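You operate a simulated robot arm through the tools that you are given. There is no shell and no other tool. Be economical: measure what you need, move in short steps, check, and stop when the job is done.

Carry out the task below with a simulated robot arm. There is one attempt and no reset: what you move stays moved.

TASK
Swap the ring gauge on the drum for the puck with the pallet's number, count load 1 and release it.
Fine: the gauge goes on the side table; slide the load counter to 1, then press the blue button.
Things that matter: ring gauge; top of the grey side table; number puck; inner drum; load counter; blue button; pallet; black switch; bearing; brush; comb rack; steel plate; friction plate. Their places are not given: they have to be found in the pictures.

It is judged by the outcome, as a careful person would: the job done as asked, and still so three seconds after it is handed in. It fails if anything else is knocked over, pushed out of place, dropped, spilled or broken.

THE ROBOT
A 7-joint arm with a two-finger parallel gripper, fixed in place. Base frame: the origin is at the foot of the arm, x ahead of it, y to its left, z up; the work surface is at about z = 0. Lengths are in mm, angles in rad, forces in N, time in s.
With the tool pointing down near the work surface it reaches from about 220 to 580 mm from the base axis. Its first joint turns from -1.152 to 1.152 rad. Payload 2.5 kg.
Tool frame: the origin (TCP) lies between the finger pads and is the grasp point; the fingertips stand 23 mm ahead of it; z points along the fingers, y is the line along which they close. The gripper opens to 94 mm. The fingers are 38 mm wide and 10 mm thick; the gripper's body (54 by 96 mm) begins 39 mm behind the TCP.
Orientation is that of the tool frame in the base frame, as a unit quaternion [x, y, z, w]. With the fingers straight down and closing along the base's y, the tool's x points along the base's -x, its y along +y and its z along -z.

THE INTERFACE
- The arm moves only by the tool send_rows. Its argument "moves" is one flat list of numbers, 7 for each row, row after row: the shift along the base's x, y, z in units of 300 mm (1.0 is 300 mm), then the turn, a rotation vector about the base's x, y, z in units of 120 degrees (1.0 is 120 degrees), then the closure in counts, from 0 (fully open) to 255 (shut). In form: [tx, ty, tz, ax, ay, az, gripper, tx, ty, tz, ax, ay, az, gripper, ...]. A call has 1 to 12 rows; each row is the pose to reach, as a shift and turn from the pose commanded when the call began. A call with a number of a shift or a turn outside -1 to 1 is refused whole. A row lasts 0.2 s, in which the tool goes at most 50 mm and 0.15 rad; a call with a longer step from one row to the next is refused whole, and so is a gripper value outside its range. A pose out of reach is approached as far as the arm can. The call stops where the force on the tool passes 70 N (or 10 N more than at its start, if that is more) or the arm is blocked; 0.2 s more then pass. The fingers move at their own pace (about 108 mm/s each) and stop on an object; they squeeze with about 36 N. The grip force told is the motor's: it shows also when the fingers shut on nothing. Time passes only in rows, and 0.2 s behind the last, so rows that repeat a pose let the fingers close. It gives the time, the measured TCP pose, the force on the tool (base axes), the opening and the grip force at its end, in the units of the frame above (readings bear some noise), and new pictures: "views" is both (left out), scene, wrist or none.
- Cameras (640 x 400 px; columns grow to the right, rows downward): "scene" is fixed at [86.5, -391.9, 549.3]; the picture's right is [0.98, -0.20, 0.00], its down [-0.13, -0.62, -0.77] and it looks along [0.15, 0.76, -0.63] (base axes); focal length 214 px, centre (320, 200). "wrist" rides on the gripper at [-39, 0, -44] in the tool frame; the picture's right is [0.00, -1.00, 0.00], its down [0.97, 0.00, -0.24] and it looks along [0.24, 0.00, 0.97] (tool axes); focal length 218 px, centre (320, 200).
- point_at(camera, pixels): for up to 12 pixels [column, row] of the newest picture of that camera ("zoom" is the newest enlarged one), the place [x, y, z] in the base frame of the surface seen there, good to about 2 mm, but the place of the scene camera against the robot may be out by one fixed shift of up to 18 mm in any direction. No time passes.
- enlarge(camera, box): a new picture of the part [left, top, right, bottom] of that camera's present view, enlarged. No time passes.
- close_job(): hands the job in; it is judged then, once.

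Work in short steps. Measure before you move; look again where a grasp or a placing could have gone wrong, and mend it. You have 80 turns and 120 pictures in all, the two below and enlarged ones among them. Open the gripper and draw the arm clear of the work before you hand the job in, unless the task says otherwise; then end with one line.

The tools are called after "Emit:" as name(argument=value, ...) on one line, values as JSON. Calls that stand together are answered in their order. send_rows: Moves the arm, as the interface text tells. Its arguments: {"type":"object","properties":{"moves":{"type":"array"},"views":{"type":"string","enum":["both","scene","wrist","none"]}},"required":["moves"]} The other tools are called the same way: point_at (camera, pixels) gives the place of the surface under pixels of a picture; enlarge (camera, box) takes an enlarged picture of a part of a camera's view; close_job () hands the job in.

At the start:

```text
t: 0.0
tcp_pos: [291.0, 204.0, 371.5]
tcp_rot: [0.0, 1.0, 0.0, 0.0]
force: [-0.1, -0.6, -0.3]
gripper_width: 94.3
grasp_force: 0.0
```

scene: 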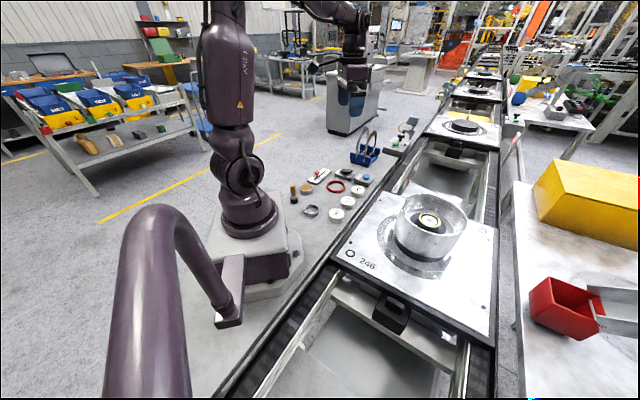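
wrist: 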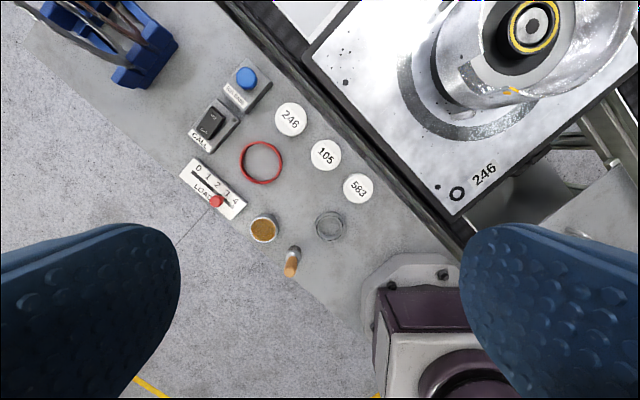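

The pallet reads 246 and the puck marked 246 is at wrist (290,119). I'll enlarge both regions before measuring.

Emit:
enlarge(camera="scene", box=[320, 170, 500, 290])

Emit:
enlarge(camera="wrist", box=[170, 50, 390, 290])

Emit:
point_at(camera="wrist", pixels=[[290, 119], [326, 155], [245, 78], [216, 201], [208, 122], [533, 26], [533, 5], [515, 45], [490, 20], [262, 163], [199, 168], [220, 150]])

```text
3.33 times, centred on (410, 230) of scene
```

zoom: 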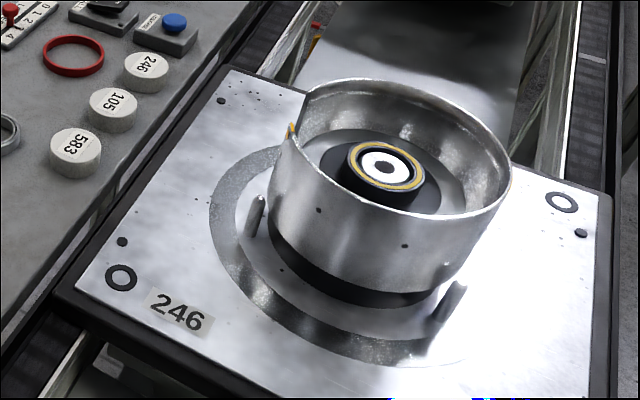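

```text
1.67 times, centred on (280, 170) of wrist
```

zoom: 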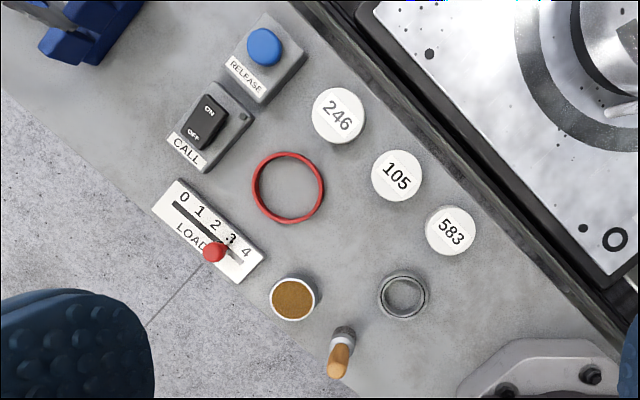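

```text
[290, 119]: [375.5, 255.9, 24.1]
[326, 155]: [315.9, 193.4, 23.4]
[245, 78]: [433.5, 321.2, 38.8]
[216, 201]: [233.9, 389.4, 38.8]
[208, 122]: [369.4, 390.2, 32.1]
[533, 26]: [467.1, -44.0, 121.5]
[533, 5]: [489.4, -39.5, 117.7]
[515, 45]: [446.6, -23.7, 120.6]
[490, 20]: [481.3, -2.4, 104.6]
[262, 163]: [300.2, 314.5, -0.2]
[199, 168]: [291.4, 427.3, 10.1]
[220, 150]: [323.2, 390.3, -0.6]
```

The drum is near (467,-44,120). I move the wrist camera above it to see the inner drum and ring.

Emit:
send_rows(moves=[0.084, -0.118, 0, 0, 0, 0, 0, 0.168, -0.236, 0, 0, 0, 0, 0, 0.252, -0.354, 0, 0, 0, 0, 0, 0.336, -0.472, 0, 0, 0, 0, 0, 0.42, -0.59, 0, 0, 0, 0, 0, 0.504, -0.708, -0.05, 0, 0, 0, 0, 0.587, -0.82, -0.1, 0, 0, 0, 0, 0.587, -0.82, -0.1, 0, 0, 0, 0])

```text
t: 1.8
tcp_pos: [470.2, -39.6, 342.2]
tcp_rot: [0.0, 1.0, 0.0, 0.0]
force: [-0.2, 0.5, 0.1]
gripper_width: 93.9
grasp_force: 0.0
```

scene: 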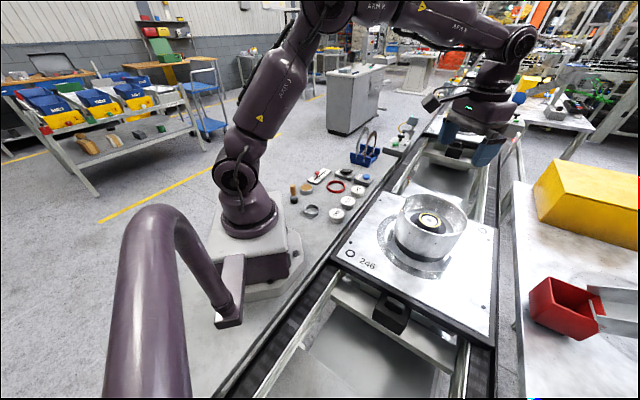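
wrist: 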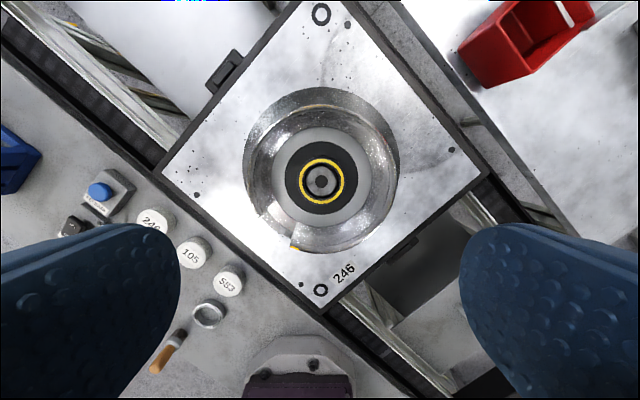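

Emit:
enlarge(camera="wrist", box=[240, 100, 400, 260])

Emit:
point_at(camera="wrist", pixels=[[321, 181], [321, 162], [321, 201], [302, 181], [341, 181], [321, 172], [310, 181], [290, 181], [352, 181], [282, 181], [252, 170], [390, 180]])

```text
2.50 times, centred on (320, 180) of wrist
```

zoom: 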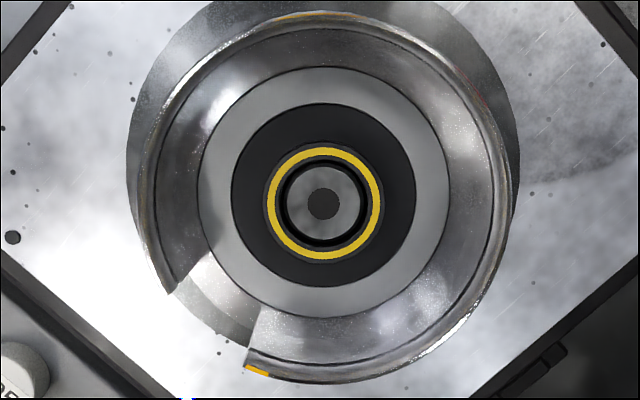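

```text
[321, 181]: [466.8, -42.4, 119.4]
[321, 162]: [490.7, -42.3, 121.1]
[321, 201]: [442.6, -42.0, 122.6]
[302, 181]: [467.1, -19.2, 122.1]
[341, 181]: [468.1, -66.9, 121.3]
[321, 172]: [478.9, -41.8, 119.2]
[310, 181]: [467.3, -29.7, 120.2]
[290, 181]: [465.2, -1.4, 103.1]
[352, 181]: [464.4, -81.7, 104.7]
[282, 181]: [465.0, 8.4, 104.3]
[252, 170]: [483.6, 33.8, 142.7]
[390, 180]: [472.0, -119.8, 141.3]
```

The ring with yellow mark tops out at z≈122, inside a cup whose rim is at 142. I measure a height profile to plan finger depth.

Emit:
point_at(camera="zoom", pixels=[[266, 203], [256, 203], [240, 203], [222, 203], [203, 203], [180, 203], [274, 203], [288, 203], [300, 203], [323, 203], [376, 203], [400, 203]])

Emit:
point_at(camera="scene", pixels=[[429, 221], [429, 227], [429, 231], [428, 236], [429, 215], [415, 222], [443, 222]])

Emit:
enlarge(camera="scene", box=[390, 180, 470, 250])

```text
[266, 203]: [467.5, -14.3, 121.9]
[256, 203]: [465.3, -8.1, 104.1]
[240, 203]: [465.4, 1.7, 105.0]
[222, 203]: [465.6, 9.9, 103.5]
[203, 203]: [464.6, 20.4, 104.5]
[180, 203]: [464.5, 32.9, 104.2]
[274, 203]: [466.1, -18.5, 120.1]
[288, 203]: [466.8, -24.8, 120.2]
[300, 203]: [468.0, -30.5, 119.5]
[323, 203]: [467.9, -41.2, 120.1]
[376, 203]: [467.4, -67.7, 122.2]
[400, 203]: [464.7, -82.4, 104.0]
```

```text
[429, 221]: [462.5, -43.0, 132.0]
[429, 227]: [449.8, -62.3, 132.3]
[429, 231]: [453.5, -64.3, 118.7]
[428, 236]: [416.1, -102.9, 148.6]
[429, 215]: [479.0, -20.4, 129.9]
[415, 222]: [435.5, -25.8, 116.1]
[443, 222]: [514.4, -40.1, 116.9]
```

```text
5.71 times, centred on (430, 215) of scene
```

zoom: 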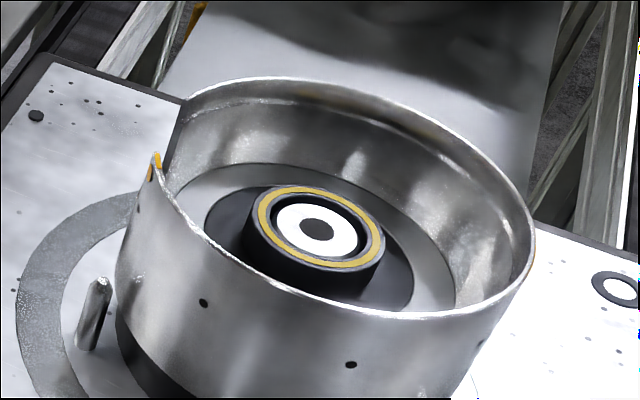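

Emit:
enlarge(camera="scene", box=[416, 206, 444, 226])

Emit:
enlarge(camera="wrist", box=[290, 160, 352, 200])

```text
16.00 times, centred on (430, 216) of scene
```

zoom: 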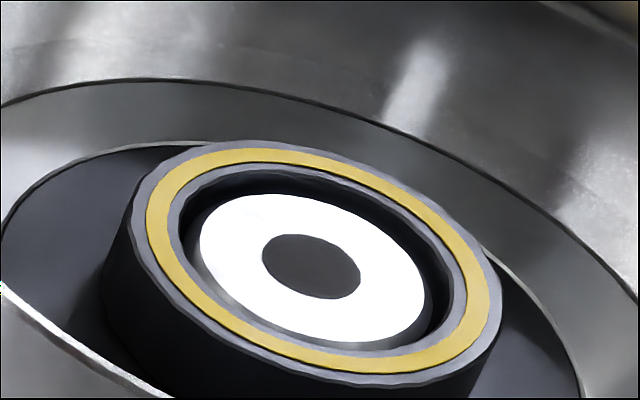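

```text
10.00 times, centred on (321, 180) of wrist
```

zoom: 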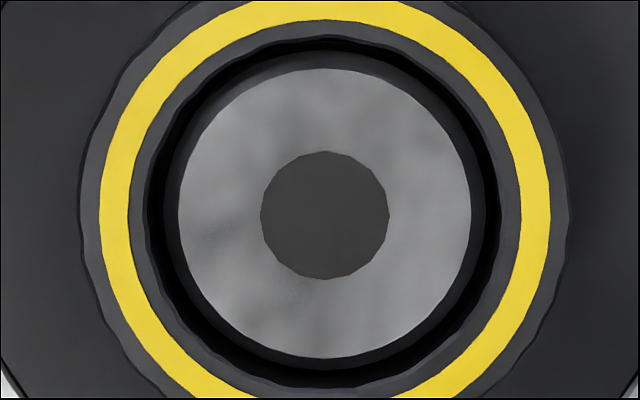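

The ring gauge is a separate ring (about 58 mm across) around a spigot. I descend in two stages with the fingers open along y, checking alignment at z≈200.

Emit:
send_rows(moves=[-0.009, -0.005, -0.15, 0, 0, 0, 0, -0.009, -0.005, -0.3, 0, 0, 0, 0, -0.009, -0.005, -0.45, 0, 0, 0, 0, -0.009, -0.005, -0.45, 0, 0, 0, 0, -0.009, -0.005, -0.45, 0, 0, 0, 0], views="wrist")

```text
t: 3.0
tcp_pos: [466.2, -42.6, 203.3]
tcp_rot: [-0.001, 1.0, 0.0, 0.0]
force: [0.8, 0.4, -0.2]
gripper_width: 94.1
grasp_force: 0.0
```

wrist: 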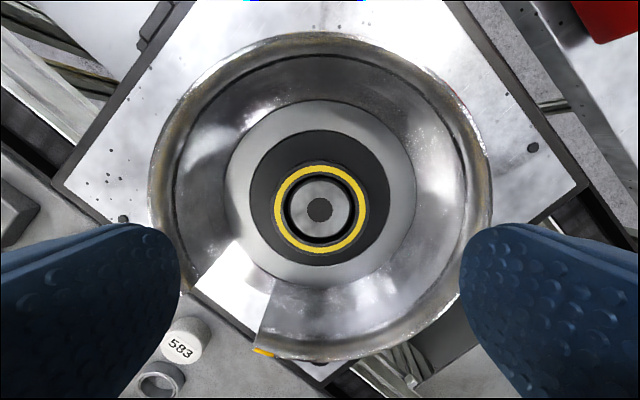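

Emit:
point_at(camera="wrist", pixels=[[320, 168], [320, 249], [279, 209], [361, 209], [320, 209], [262, 209], [375, 209]])

Emit:
send_rows(moves=[0, 0, -0.08, 0, 0, 0, 0, 0, 0, -0.16, 0, 0, 0, 0, 0, 0, -0.22, 0, 0, 0, 0, 0, 0, -0.22, 0, 0, 0, 0, 0, 0, -0.22, 0, 0, 0, 0])

```text
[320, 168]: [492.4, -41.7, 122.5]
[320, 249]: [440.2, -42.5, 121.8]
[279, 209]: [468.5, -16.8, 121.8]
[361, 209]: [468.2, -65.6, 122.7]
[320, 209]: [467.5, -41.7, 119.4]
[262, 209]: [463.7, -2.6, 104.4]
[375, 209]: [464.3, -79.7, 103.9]
```

```text
t: 4.2
tcp_pos: [465.2, -41.5, 139.0]
tcp_rot: [0.0, 1.0, 0.0, -0.001]
force: [-0.4, -0.6, -0.1]
gripper_width: 94.1
grasp_force: 0.2
```

scene: 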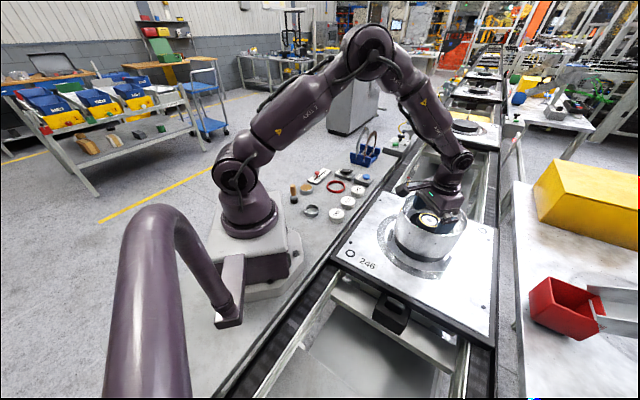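
wrist: 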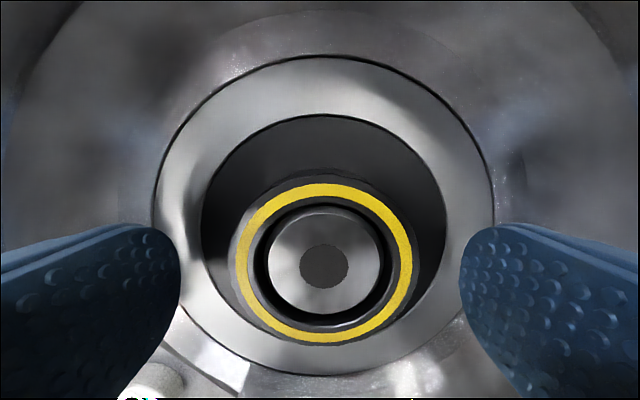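

Ring is centred (column 324). Lower 10 mm more and close on it.

Emit:
send_rows(moves=[0.006, -0.003, -0.02, 0, 0, 0, 0, 0.006, -0.003, -0.037, 0, 0, 0, 0, 0.006, -0.003, -0.037, 0, 0, 0, 0, 0.006, -0.003, -0.037, 0, 0, 0, 255, 0.006, -0.003, -0.037, 0, 0, 0, 255, 0.006, -0.003, -0.037, 0, 0, 0, 255], views="wrist")

```text
t: 5.6
tcp_pos: [466.4, -42.9, 128.0]
tcp_rot: [0.001, 1.0, 0.0, 0.0]
force: [0.6, -0.9, 1.0]
gripper_width: 59.2
grasp_force: 36.0
```

wrist: 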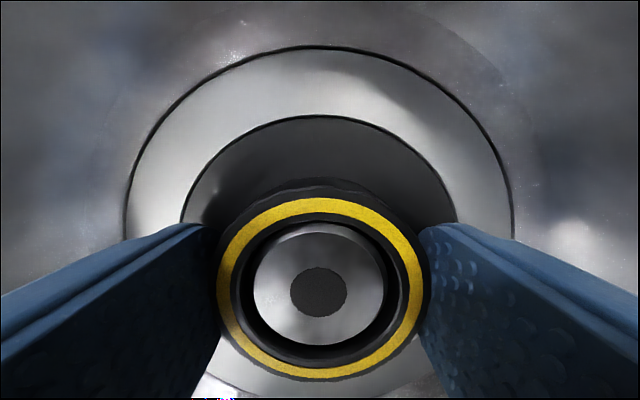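

Gripped at 59 mm. I lift straight up and check that the ring comes free of the spigot.

Emit:
send_rows(moves=[0, 0, 0.04, 0, 0, 0, 255, 0, 0, 0.09, 0, 0, 0, 255, 0, 0, 0.2, 0, 0, 0, 255, 0, 0, 0.33, 0, 0, 0, 255, 0, 0, 0.46, 0, 0, 0, 255, 0, 0, 0.58, 0, 0, 0, 255, 0, 0, 0.58, 0, 0, 0, 255])

```text
t: 7.2
tcp_pos: [467.4, -43.9, 302.7]
tcp_rot: [-0.001, 1.0, 0.001, 0.0]
force: [-0.2, 1.1, -2.0]
gripper_width: 59.3
grasp_force: 35.3
```

scene: 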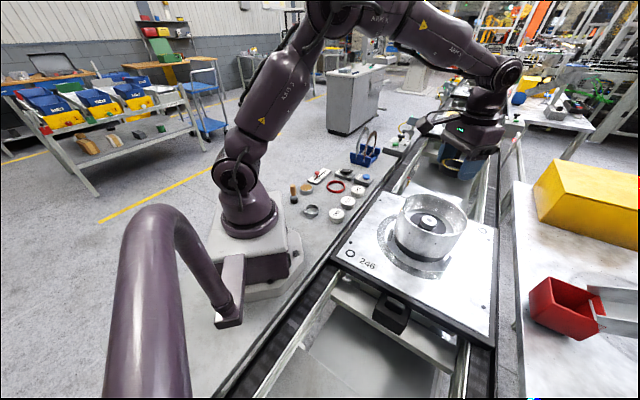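
wrist: 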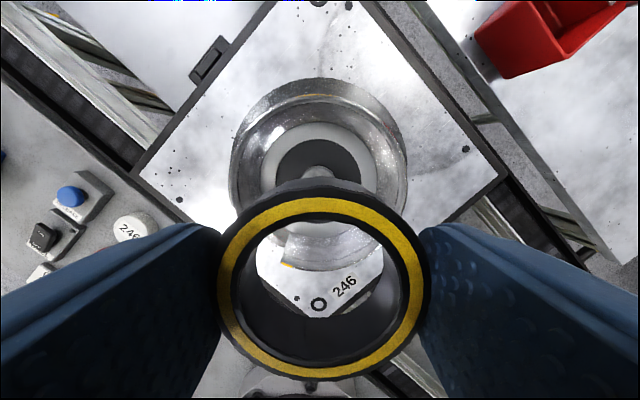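

Ring is free. I'll set it on the clear spot of the grey table near (238, 240), computed to be ≥54 mm from the surrounding items; first travel above it at height.

Emit:
send_rows(moves=[-0.095, 0.1185, 0, 0, 0, 0, 255, -0.19, 0.237, 0, 0, 0, 0, 255, -0.285, 0.3555, 0, 0, 0, 0, 255, -0.38, 0.474, 0, 0, 0, 0, 255, -0.475, 0.5925, 0, 0, 0, 0, 255, -0.57, 0.711, 0, 0, 0, 0, 255, -0.665, 0.8295, 0, 0, 0, 0, 255, -0.76, 0.948, 0, 0, 0, 0, 255, -0.76, 0.948, -0.15, 0, 0, 0, 255, -0.76, 0.948, -0.3, 0, 0, 0, 255, -0.76, 0.948, -0.45, 0, 0, 0, 255, -0.76, 0.948, -0.45, 0, 0, 0, 255])

```text
t: 9.8
tcp_pos: [239.3, 239.4, 170.0]
tcp_rot: [-0.001, 1.0, -0.001, 0.0]
force: [0.5, 0.3, -1.1]
gripper_width: 59.0
grasp_force: 36.2
```

scene: 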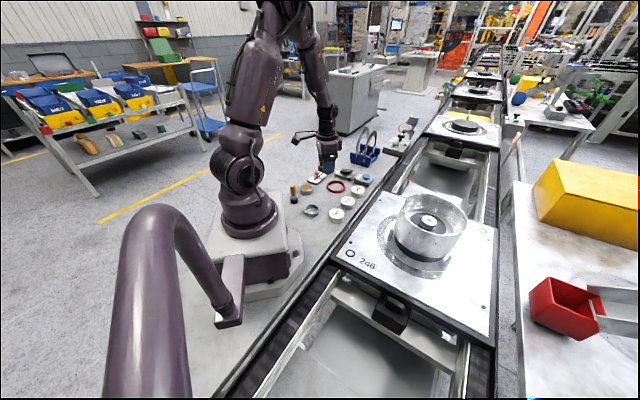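
wrist: 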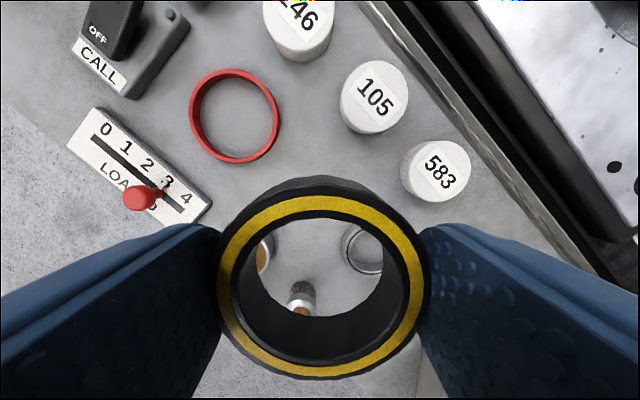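

Emit:
point_at(camera="wrist", pixels=[[235, 116], [238, 160], [374, 97], [436, 171], [409, 190], [266, 255], [351, 240], [302, 296], [210, 205], [305, 230], [140, 197], [166, 185]])

```text
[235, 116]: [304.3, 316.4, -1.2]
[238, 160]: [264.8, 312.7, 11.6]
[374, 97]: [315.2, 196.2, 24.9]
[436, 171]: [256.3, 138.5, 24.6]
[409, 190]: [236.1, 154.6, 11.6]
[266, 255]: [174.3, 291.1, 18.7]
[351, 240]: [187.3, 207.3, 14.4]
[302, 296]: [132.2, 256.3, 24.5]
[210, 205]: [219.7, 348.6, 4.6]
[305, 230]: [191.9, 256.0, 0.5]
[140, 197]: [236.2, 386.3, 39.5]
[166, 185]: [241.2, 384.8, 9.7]
```

The map is confirmed. Lowering the ring onto the table.

Emit:
send_rows(moves=[0, 0, -0.12, 0, 0, 0, 255, 0, 0, -0.24, 0, 0, 0, 255, 0, 0, -0.36, 0, 0, 0, 255, 0, 0, -0.42, 0, 0, 0, 255, 0, 0, -0.45, 0, 0, 0, 255, 0, 0, -0.47, 0, 0, 0, 255, 0, 0, -0.472, 0, 0, 0, 255], views="wrist")

```text
t: 11.4
tcp_pos: [239.4, 241.3, 26.4]
tcp_rot: [0.001, 1.0, -0.001, 0.0]
force: [0.1, -1.0, -2.4]
gripper_width: 59.3
grasp_force: 36.0
```

wrist: 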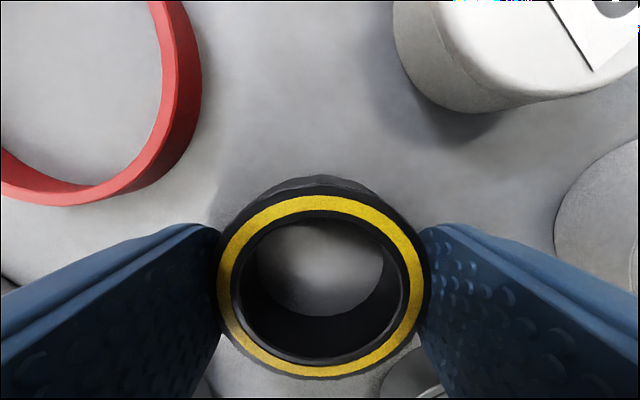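

No contact force yet; lower 2 mm more.

Emit:
send_rows(moves=[0, 0, -0.003, 0, 0, 0, 255, 0, 0, -0.006, 0, 0, 0, 255, 0, 0, -0.006, 0, 0, 0, 255], views="none")

```text
t: 12.2
tcp_pos: [239.1, 241.4, 24.4]
tcp_rot: [0.001, 1.0, -0.001, -0.001]
force: [0.6, 0.6, -2.4]
gripper_width: 59.1
grasp_force: 36.1
```

Emit:
send_rows(moves=[0, 0, -0.003, 0, 0, 0, 255, 0, 0, -0.005, 0, 0, 0, 255, 0, 0, -0.005, 0, 0, 0, 255], views="wrist")

```text
t: 13.0
tcp_pos: [239.8, 241.2, 22.7]
tcp_rot: [0.0, 1.0, -0.001, 0.0]
force: [-0.4, 0.4, -1.1]
gripper_width: 59.1
grasp_force: 35.8
```

wrist: 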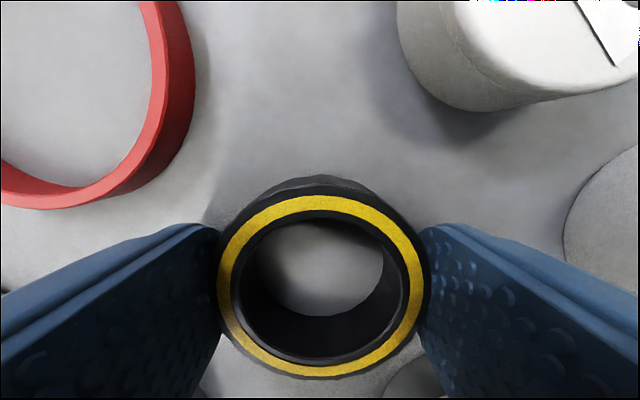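

Emit:
point_at(camera="wrist", pixels=[[320, 203], [320, 370], [224, 285], [416, 285], [320, 280], [300, 150], [230, 220]])

Emit:
enlarge(camera="scene", box=[300, 150, 380, 220])

```text
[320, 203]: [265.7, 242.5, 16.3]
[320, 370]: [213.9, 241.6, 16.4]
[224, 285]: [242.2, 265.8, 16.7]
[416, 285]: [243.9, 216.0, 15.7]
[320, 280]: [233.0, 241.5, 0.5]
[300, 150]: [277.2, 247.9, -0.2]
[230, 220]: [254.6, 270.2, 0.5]
```

```text
5.71 times, centred on (340, 185) of scene
```

zoom: 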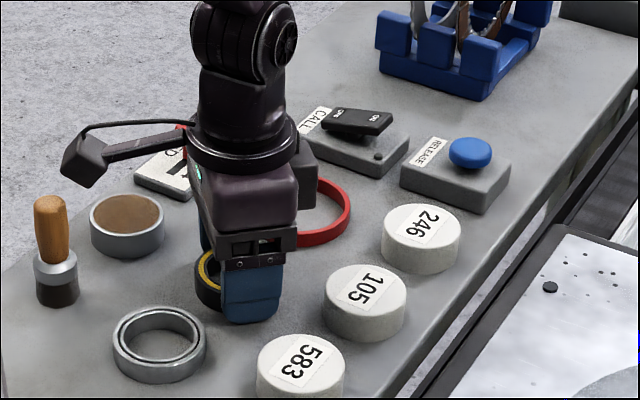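

The ring is essentially at the surface (top 16.5 mm). Release to a 70 mm opening and rise straight up.

Emit:
send_rows(moves=[0, 0, 0, 0, 0, 0, 65, 0, 0, 0, 0, 0, 0, 65, 0, 0, 0, 0, 0, 0, 65, 0, 0, 0.1, 0, 0, 0, 65, 0, 0, 0.25, 0, 0, 0, 65, 0, 0, 0.4, 0, 0, 0, 65, 0, 0, 0.55, 0, 0, 0, 20, 0, 0, 0.55, 0, 0, 0, 20])

```text
t: 14.8
tcp_pos: [239.8, 242.3, 189.8]
tcp_rot: [0.0, 1.0, 0.0, 0.0]
force: [0.6, 0.2, -0.5]
gripper_width: 86.7
grasp_force: 0.1
```

scene: 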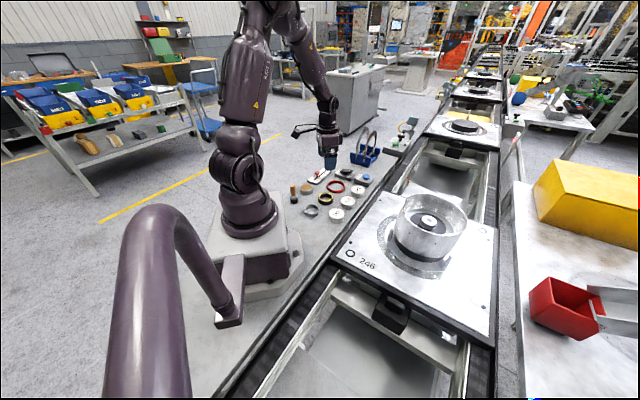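
wrist: 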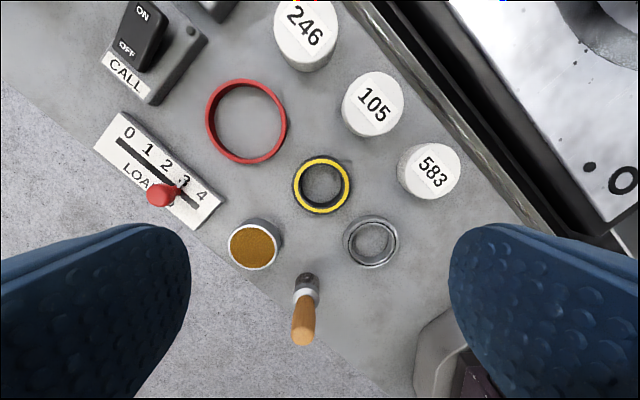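

Ring gauge stands on the table. Now I move above puck 246 (375, 256) to inspect clearances.

Emit:
send_rows(moves=[0.115, 0.013, 0, 0, 0, 0, 0, 0.23, 0.026, 0, 0, 0, 0, 0, 0.345, 0.04, -0.05, 0, 0, 0, 0, 0.458, 0.053, -0.1, 0, 0, 0, 0, 0.458, 0.053, -0.1, 0, 0, 0, 0, 0.458, 0.053, -0.1, 0, 0, 0, 0], views="wrist")

```text
t: 16.2
tcp_pos: [375.6, 256.4, 160.9]
tcp_rot: [0.0, 1.0, 0.0, 0.0]
force: [0.0, -0.1, 0.8]
gripper_width: 93.9
grasp_force: 0.0
```

wrist: 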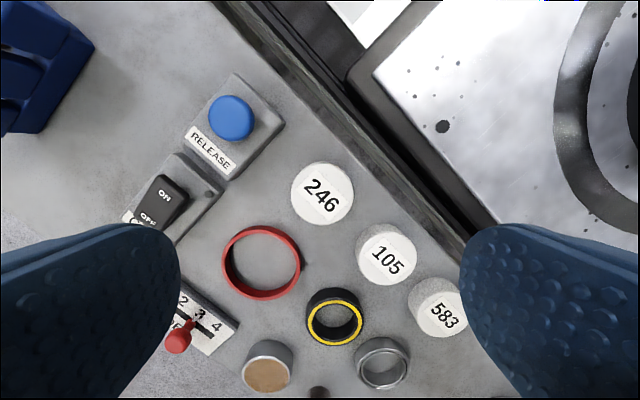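

Emit:
point_at(camera="wrist", pixels=[[322, 194], [293, 193], [352, 193], [322, 164], [322, 223], [228, 178], [285, 122], [264, 145], [380, 190], [300, 265], [386, 257], [231, 118]])

Emit:
enlarge(camera="wrist", box=[240, 130, 420, 250])

```text
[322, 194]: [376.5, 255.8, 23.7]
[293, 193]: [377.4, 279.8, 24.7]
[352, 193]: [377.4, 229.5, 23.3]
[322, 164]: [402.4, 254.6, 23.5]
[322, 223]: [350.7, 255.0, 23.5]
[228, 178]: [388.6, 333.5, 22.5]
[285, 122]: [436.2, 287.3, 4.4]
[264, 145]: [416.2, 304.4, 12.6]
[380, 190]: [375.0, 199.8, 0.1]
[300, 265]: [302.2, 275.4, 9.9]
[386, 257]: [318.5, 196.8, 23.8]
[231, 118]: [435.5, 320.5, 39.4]
```

```text
3.33 times, centred on (330, 190) of wrist
```

zoom: 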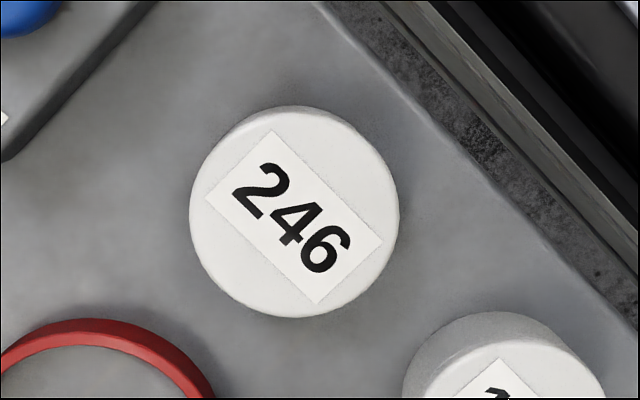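

Puck centre (376.7, 255.2), top 23.7, clearances ≥10 mm. Descend with an 80 mm opening to TCP z≈28, close.

Emit:
send_rows(moves=[0.003, -0.002, -0.1, 0, 0, 0, 38, 0.003, -0.002, -0.22, 0, 0, 0, 38, 0.003, -0.002, -0.34, 0, 0, 0, 38, 0.003, -0.002, -0.41, 0, 0, 0, 38, 0.003, -0.002, -0.435, 0, 0, 0, 38, 0.003, -0.002, -0.435, 0, 0, 0, 38, 0.003, -0.002, -0.435, 0, 0, 0, 255, 0.003, -0.002, -0.435, 0, 0, 0, 255, 0.003, -0.002, -0.435, 0, 0, 0, 255], views="wrist")

```text
t: 18.2
tcp_pos: [378.3, 256.5, 28.7]
tcp_rot: [0.0, 1.0, 0.0, 0.0]
force: [-0.9, 0.0, 1.0]
gripper_width: 52.6
grasp_force: 36.1
```

wrist: 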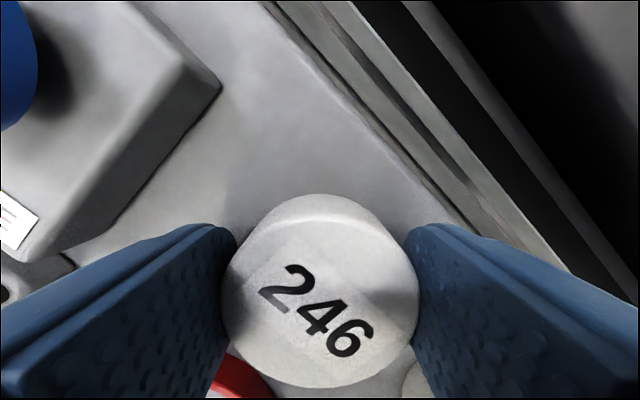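

Gripped (52.6 mm). Lift and carry to above the drum centre (467.2, -42).

Emit:
send_rows(moves=[0, 0, 0.1, 0, 0, 0, 255, 0, 0, 0.24, 0, 0, 0, 255, 0, 0, 0.39, 0, 0, 0, 255, 0, 0, 0.54, 0, 0, 0, 255, 0, 0, 0.667, 0, 0, 0, 255, 0.043, -0.142, 0.667, 0, 0, 0, 255, 0.086, -0.284, 0.667, 0, 0, 0, 255, 0.129, -0.426, 0.667, 0, 0, 0, 255, 0.172, -0.568, 0.667, 0, 0, 0, 255, 0.215, -0.71, 0.667, 0, 0, 0, 255, 0.258, -0.852, 0.667, 0, 0, 0, 255, 0.301, -0.99, 0.667, 0, 0, 0, 255])

```text
t: 20.8
tcp_pos: [469.3, -41.3, 227.6]
tcp_rot: [-0.001, 1.0, -0.001, 0.0]
force: [1.0, -0.6, -0.8]
gripper_width: 52.6
grasp_force: 36.4
```

scene: 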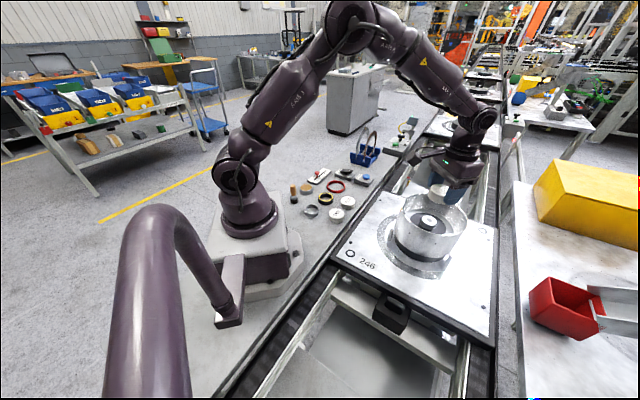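
wrist: 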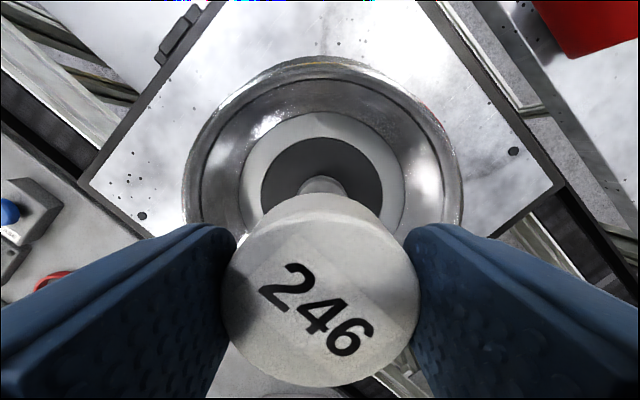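

Aligned on the drum axis (black disc centre column ≈321). Descend to 4 mm above the spigot, then feel downwards.

Emit:
send_rows(moves=[0.001, -0.001, -0.08, 0, 0, 0, 255, 0.001, -0.001, -0.16, 0, 0, 0, 255, 0.001, -0.001, -0.22, 0, 0, 0, 255, 0.001, -0.001, -0.25, 0, 0, 0, 255, 0.001, -0.001, -0.25, 0, 0, 0, 255])

Emit:
enlarge(camera="scene", box=[395, 180, 475, 240])

```text
t: 22.0
tcp_pos: [471.7, -41.3, 152.0]
tcp_rot: [0.0, 1.0, 0.0, 0.0]
force: [0.4, 0.5, -0.1]
gripper_width: 52.6
grasp_force: 35.8
```

scene: 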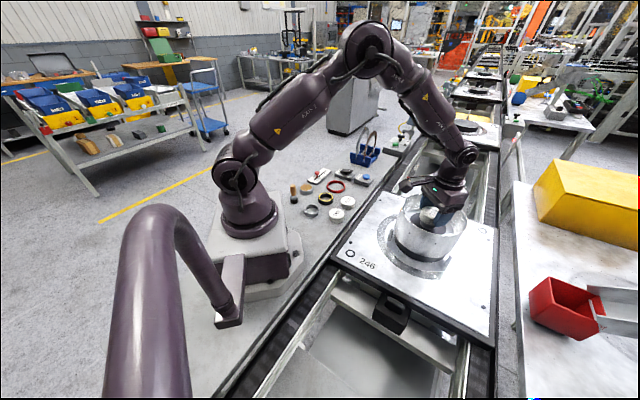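
wrist: 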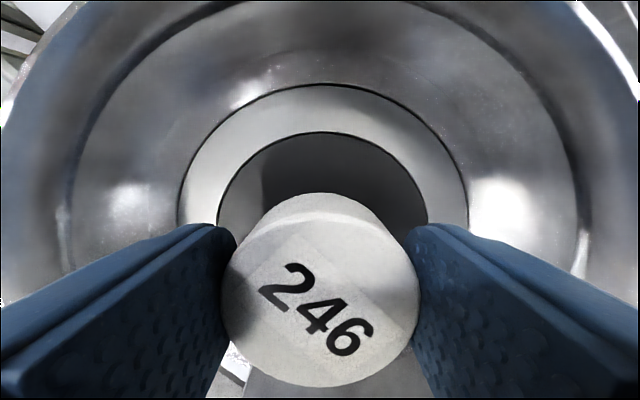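

```text
6.67 times, centred on (435, 210) of scene
```

zoom: 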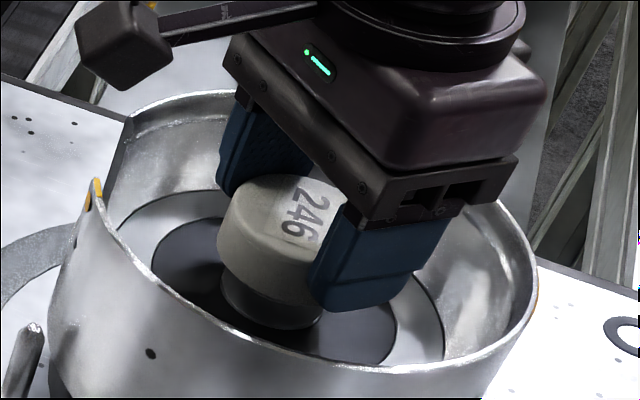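

Emit:
point_at(camera="wrist", pixels=[[320, 385], [320, 222], [228, 300], [413, 300], [320, 136], [320, 88], [320, 300]])

Emit:
point_at(camera="zoom", pixels=[[265, 318], [225, 290], [316, 318], [245, 270], [300, 300], [170, 270], [390, 345]])

```text
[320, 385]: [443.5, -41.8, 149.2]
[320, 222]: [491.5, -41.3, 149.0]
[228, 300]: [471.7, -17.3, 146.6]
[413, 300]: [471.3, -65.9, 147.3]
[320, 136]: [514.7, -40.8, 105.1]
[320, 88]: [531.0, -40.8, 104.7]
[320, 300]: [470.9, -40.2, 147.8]
```

```text
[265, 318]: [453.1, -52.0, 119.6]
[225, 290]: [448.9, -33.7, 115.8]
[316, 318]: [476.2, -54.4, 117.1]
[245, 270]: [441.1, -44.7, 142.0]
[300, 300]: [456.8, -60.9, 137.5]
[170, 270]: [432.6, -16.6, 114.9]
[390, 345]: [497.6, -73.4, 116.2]
```

Puck centre ≈ (468,-41.5), drum axis ≈ (467.5,-42): good. Feel down in ~1 mm steps.

Emit:
send_rows(moves=[0, 0, -0.004, 0, 0, 0, 255, 0, 0, -0.007, 0, 0, 0, 255, 0, 0, -0.01, 0, 0, 0, 255, 0, 0, -0.013, 0, 0, 0, 255, 0, 0, -0.016, 0, 0, 0, 255, 0, 0, -0.016, 0, 0, 0, 255], views="none")

Emit:
enlarge(camera="scene", box=[395, 180, 475, 240])

```text
t: 23.4
tcp_pos: [468.1, -41.7, 148.2]
tcp_rot: [0.0, 1.0, 0.0, 0.0]
force: [0.1, 0.7, -1.1]
gripper_width: 52.6
grasp_force: 36.5
```

```text
6.67 times, centred on (435, 210) of scene
```

zoom: 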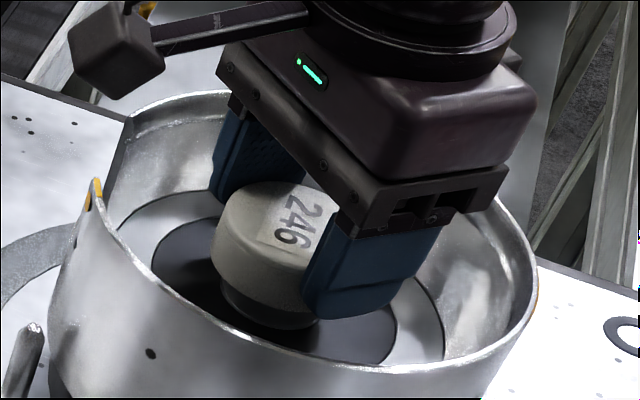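

No contact yet; continue down gently.

Emit:
send_rows(moves=[0, 0, -0.003, 0, 0, 0, 255, 0, 0, -0.005, 0, 0, 0, 255, 0, 0, -0.007, 0, 0, 0, 255, 0, 0, -0.007, 0, 0, 0, 255], views="none")

Emit:
enlarge(camera="scene", box=[415, 195, 455, 230])

```text
t: 24.4
tcp_pos: [467.8, -40.7, 145.8]
tcp_rot: [0.0, 1.0, -0.001, 0.001]
force: [2.8, -2.5, 1.7]
gripper_width: 52.4
grasp_force: 36.3
```

```text
11.43 times, centred on (435, 212) of scene
```

zoom: 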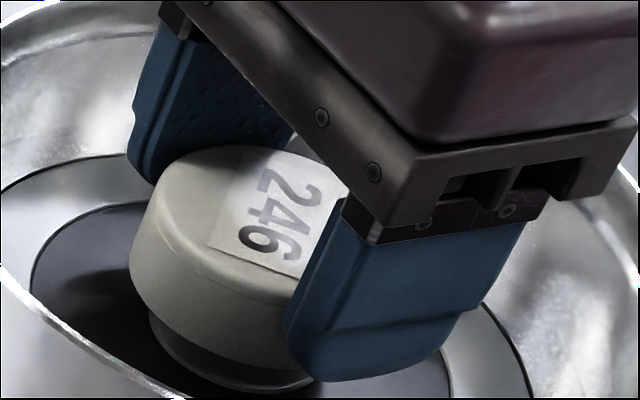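

Small contact forces appear (2.8, -2.5, 1.7). Step another 1.5 mm and watch.

Emit:
send_rows(moves=[0, 0, -0.003, 0, 0, 0, 255, 0, 0, -0.005, 0, 0, 0, 255, 0, 0, -0.005, 0, 0, 0, 255], views="none")

```text
t: 25.2
tcp_pos: [468.9, -40.4, 144.9]
tcp_rot: [0.0, 1.0, 0.0, 0.001]
force: [5.3, -4.7, 2.2]
gripper_width: 52.6
grasp_force: 36.0
```

Lateral force growing to (+5.3,-4.7) suggests a bore edging onto the spigot; I comply by shifting +1 x, -1 y, and recheck.

Emit:
send_rows(moves=[0.003, -0.003, 0, 0, 0, 0, 255, 0.003, -0.003, 0, 0, 0, 0, 255], views="none")

```text
t: 25.8
tcp_pos: [469.2, -41.0, 144.7]
tcp_rot: [-0.001, 1.0, 0.0, -0.001]
force: [2.1, -1.5, 0.6]
gripper_width: 52.3
grasp_force: 35.9
```

Force dropped, as expected. A little further the same way, plus 2 mm down.

Emit:
send_rows(moves=[0.002, -0.0015, 0, 0, 0, 0, 255, 0.002, -0.0015, -0.003, 0, 0, 0, 255, 0.002, -0.0015, -0.007, 0, 0, 0, 255, 0.002, -0.0015, -0.007, 0, 0, 0, 255], views="none")

```text
t: 26.8
tcp_pos: [469.8, -41.0, 142.6]
tcp_rot: [0.001, 1.0, 0.0, 0.0]
force: [1.0, 0.2, -0.7]
gripper_width: 52.7
grasp_force: 36.0
```

It slides over the spigot freely. Continue down in small steps towards TCP ≈134.

Emit:
send_rows(moves=[0, 0, -0.005, 0, 0, 0, 255, 0, 0, -0.01, 0, 0, 0, 255, 0, 0, -0.015, 0, 0, 0, 255, 0, 0, -0.02, 0, 0, 0, 255, 0, 0, -0.025, 0, 0, 0, 255, 0, 0, -0.025, 0, 0, 0, 255], views="none")

Emit:
enlarge(camera="scene", box=[415, 195, 455, 230])

```text
t: 28.2
tcp_pos: [470.2, -41.3, 135.4]
tcp_rot: [0.0, 1.0, 0.0, 0.0]
force: [0.1, -0.5, 0.0]
gripper_width: 52.8
grasp_force: 36.2
```

```text
11.43 times, centred on (435, 212) of scene
```

zoom: 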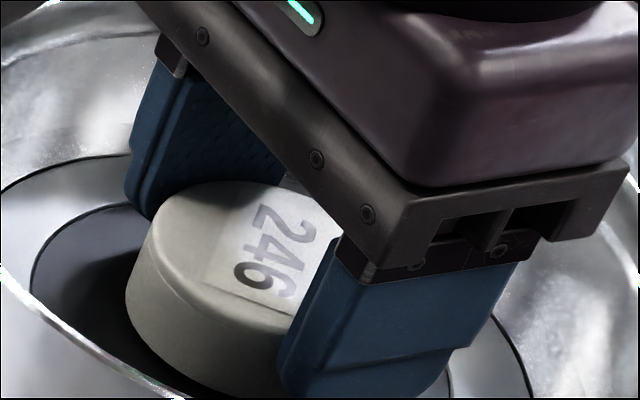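

Emit:
send_rows(moves=[0, 0, -0.004, 0, 0, 0, 255, 0, 0, -0.008, 0, 0, 0, 255, 0, 0, -0.011, 0, 0, 0, 255, 0, 0, -0.011, 0, 0, 0, 255], views="none")

```text
t: 29.2
tcp_pos: [469.1, -42.6, 133.8]
tcp_rot: [0.0, 1.0, 0.0, 0.003]
force: [-4.1, 0.8, 20.3]
gripper_width: 52.7
grasp_force: 35.8
```

Force 20 N up: seated. Ease off, open to 70 mm and rise.

Emit:
send_rows(moves=[0, 0, 0.006, 0, 0, 0, 255, 0, 0, 0.006, 0, 0, 0, 65, 0, 0, 0.006, 0, 0, 0, 65, 0, 0, 0.006, 0, 0, 0, 65, 0, 0, 0.12, 0, 0, 0, 65, 0, 0, 0.27, 0, 0, 0, 65, 0, 0, 0.42, 0, 0, 0, 65, 0, 0, 0.42, 0, 0, 0, 65])

Emit:
enlarge(camera="scene", box=[390, 180, 470, 250])

Emit:
point_at(camera="wrist", pixels=[[320, 210], [320, 190], [320, 230], [300, 210], [340, 210]])

```text
t: 31.0
tcp_pos: [469.3, -45.7, 259.5]
tcp_rot: [0.0, 1.0, -0.001, 0.0]
force: [-0.2, 1.2, 0.1]
gripper_width: 70.0
grasp_force: 0.0
```

scene: 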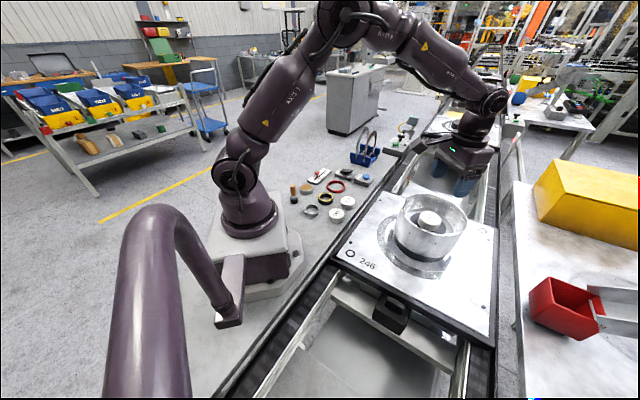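
wrist: 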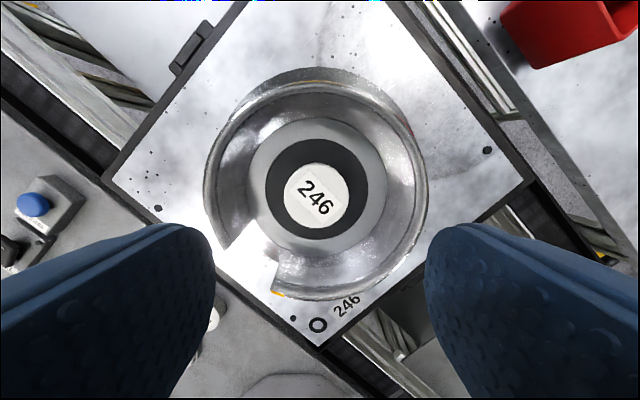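

```text
5.71 times, centred on (430, 215) of scene
```

zoom: 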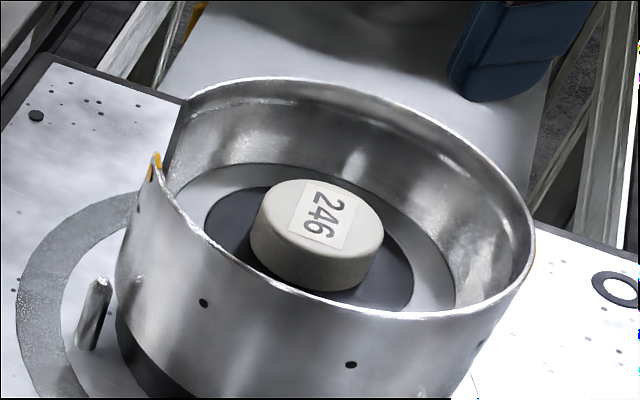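

```text
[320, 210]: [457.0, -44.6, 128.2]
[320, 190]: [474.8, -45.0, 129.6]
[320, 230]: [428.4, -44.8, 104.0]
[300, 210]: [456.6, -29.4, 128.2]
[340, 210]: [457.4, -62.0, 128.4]
```

Puck is seated (top 128 = 104+24). Now go toward the load counter near (240, 386), first half of the trip.

Emit:
send_rows(moves=[-0.06, 0.12, 0, 0, 0, 0, 0, -0.12, 0.24, 0, 0, 0, 0, 0, -0.18, 0.36, 0, 0, 0, 0, 0, -0.24, 0.48, 0, 0, 0, 0, 0, -0.3, 0.6, 0, 0, 0, 0, 0, -0.36, 0.72, 0, 0, 0, 0, 0, -0.42, 0.84, 0, 0, 0, 0, 0, -0.48, 0.96, 0, 0, 0, 0, 0], views="none")

Emit:
send_rows(moves=[-0.06, 0.1, 0, 0, 0, -0.07, 0, -0.12, 0.2, 0, 0, 0, -0.14, 0, -0.18, 0.3, -0.05, 0, 0, -0.21, 0, -0.22, 0.4, -0.1, 0, 0, -0.27, 0, -0.23, 0.478, -0.15, 0, 0, -0.33, 0, -0.23, 0.478, -0.2, 0, 0, -0.33, 0, -0.23, 0.478, -0.2, 0, 0, -0.33, 0])

```text
t: 32.8
tcp_pos: [325.4, 243.7, 257.4]
tcp_rot: [-0.001, 1.0, 0.0, -0.001]
force: [-0.2, -0.3, -0.5]
gripper_width: 94.0
grasp_force: 0.0
```

```text
t: 34.4
tcp_pos: [257.4, 388.1, 197.8]
tcp_rot: [0.339, 0.941, 0.0, 0.0]
force: [0.0, 1.0, 0.1]
gripper_width: 94.2
grasp_force: 0.2
```

scene: 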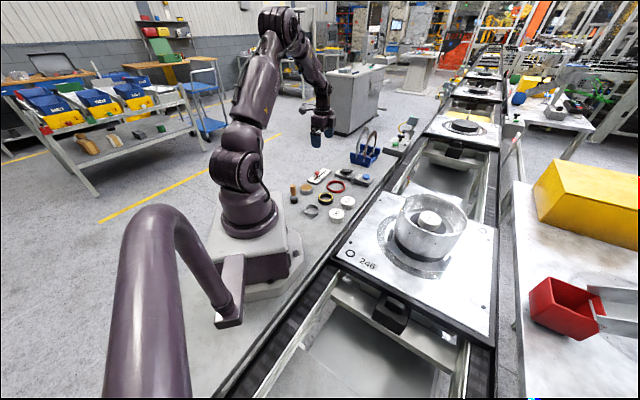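
wrist: 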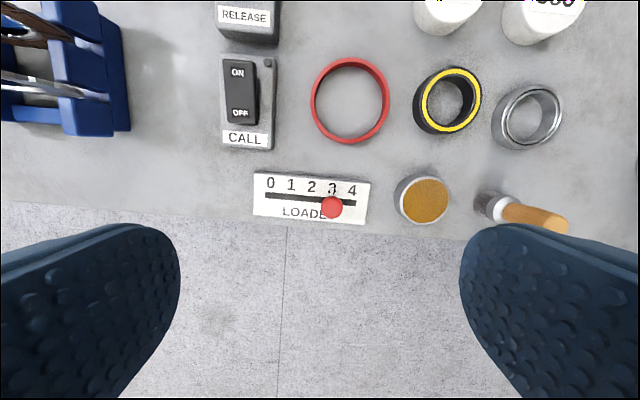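

Slot is nearly horizontal in the wrist picture. Enlarge and measure slot, digits and knob.

Emit:
enlarge(camera="wrist", box=[245, 160, 381, 245])

Emit:
point_at(camera="wrist", pixels=[[266, 194], [355, 204], [271, 183], [291, 185], [311, 187], [332, 189], [352, 191], [332, 208], [333, 196], [406, 200], [270, 140], [260, 200]])

```text
4.71 times, centred on (313, 202) of wrist
```

zoom: 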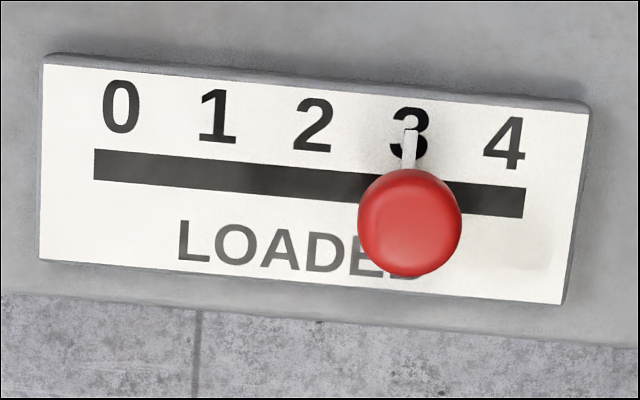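

```text
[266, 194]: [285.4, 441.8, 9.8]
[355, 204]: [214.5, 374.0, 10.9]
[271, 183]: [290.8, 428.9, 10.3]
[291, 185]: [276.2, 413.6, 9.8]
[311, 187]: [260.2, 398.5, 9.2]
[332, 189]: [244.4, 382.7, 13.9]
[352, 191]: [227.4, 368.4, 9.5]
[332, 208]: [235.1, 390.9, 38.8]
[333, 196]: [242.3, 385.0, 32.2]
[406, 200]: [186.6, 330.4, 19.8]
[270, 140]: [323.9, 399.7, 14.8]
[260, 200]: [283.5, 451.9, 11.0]
```

Knob (235.5, 390.7, top 39) is at 3; digit pitch 21.9 mm along (0.724, 0.69). Align the closing line with the slot, descend over the knob with a 50 mm opening, and pinch.

Emit:
send_rows(moves=[-0.035, 0.005, -0.12, 0, 0, -0.03, 119, -0.067, 0.009, -0.24, 0, 0, -0.0565, 119, -0.067, 0.009, -0.3, 0, 0, -0.0565, 119, -0.067, 0.009, -0.36, 0, 0, -0.0565, 119, -0.067, 0.009, -0.36, 0, 0, -0.0565, 119])

```text
t: 35.6
tcp_pos: [236.9, 391.0, 89.1]
tcp_rot: [0.395, 0.919, 0.0, 0.0]
force: [0.0, -0.6, 0.3]
gripper_width: 50.3
grasp_force: 0.1
```

scene: 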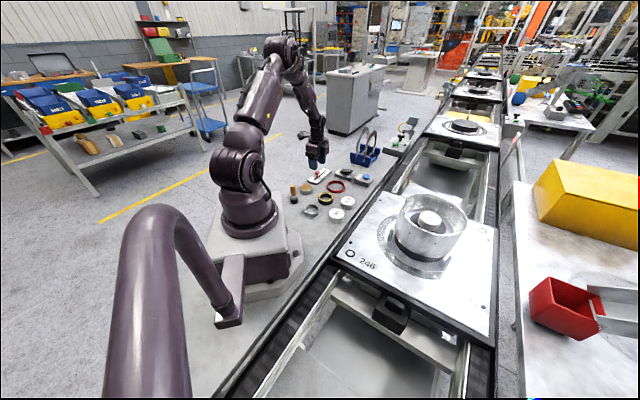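
wrist: 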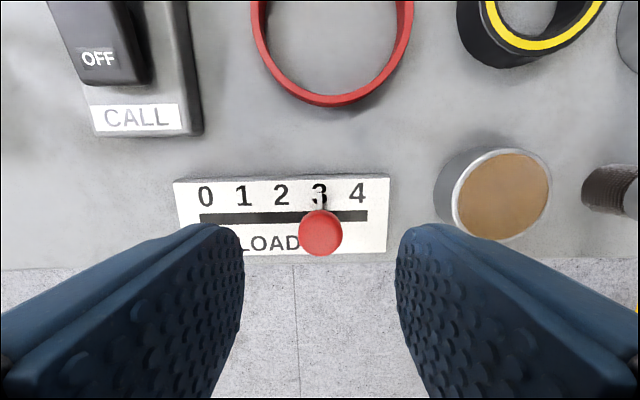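

Aligned on the knob (320,232). Descend and pinch.

Emit:
send_rows(moves=[0, 0, -0.06, 0, 0, 0, 119, 0, 0, -0.12, 0, 0, 0, 119, 0, 0, -0.16, 0, 0, 0, 119, 0, 0, -0.16, 0, 0, 0, 119, 0, 0, -0.16, 0, 0, 0, 255, 0, 0, -0.16, 0, 0, 0, 255], views="wrist")

```text
t: 37.0
tcp_pos: [236.4, 390.4, 43.3]
tcp_rot: [0.393, 0.919, 0.0, 0.0]
force: [-0.2, -0.2, -0.1]
gripper_width: 20.9
grasp_force: 44.7
```

wrist: 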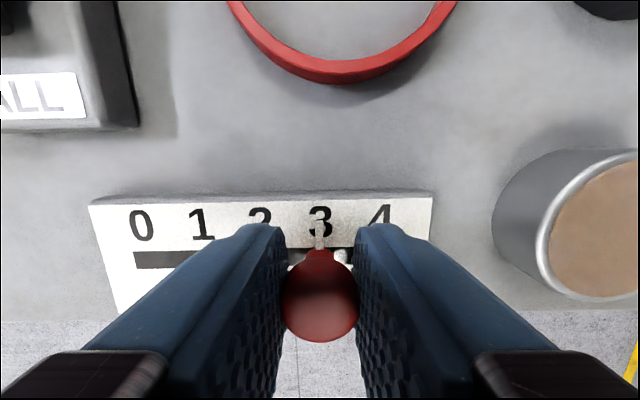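

Gripped (20.9 mm) with pointer on 3. Slide two pitches (+31.7, +30.2 mm) slowly.

Emit:
send_rows(moves=[0.015, 0.0143, 0, 0, 0, 0, 255, 0.035, 0.0334, 0, 0, 0, 0, 255, 0.055, 0.0524, 0, 0, 0, 0, 255, 0.075, 0.0715, 0, 0, 0, 0, 255, 0.095, 0.0905, 0, 0, 0, 0, 255, 0.1057, 0.1007, 0, 0, 0, 0, 255, 0.1057, 0.1007, 0, 0, 0, 0, 255, 0.1057, 0.1007, 0, 0, 0, 0, 255], views="wrist")

```text
t: 38.8
tcp_pos: [267.6, 422.5, 42.1]
tcp_rot: [0.393, 0.919, 0.0, 0.0]
force: [-1.9, 2.0, 13.3]
gripper_width: 20.6
grasp_force: 45.0
```

wrist: 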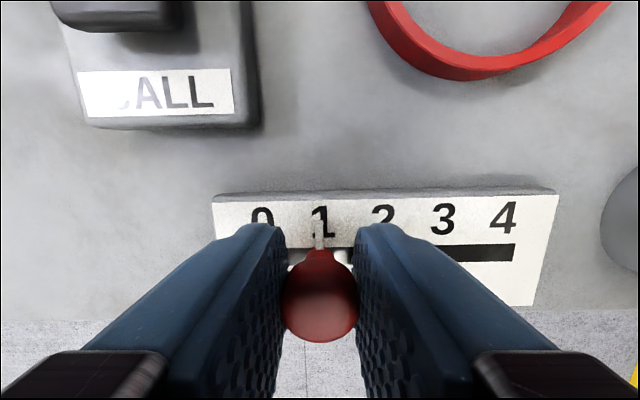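

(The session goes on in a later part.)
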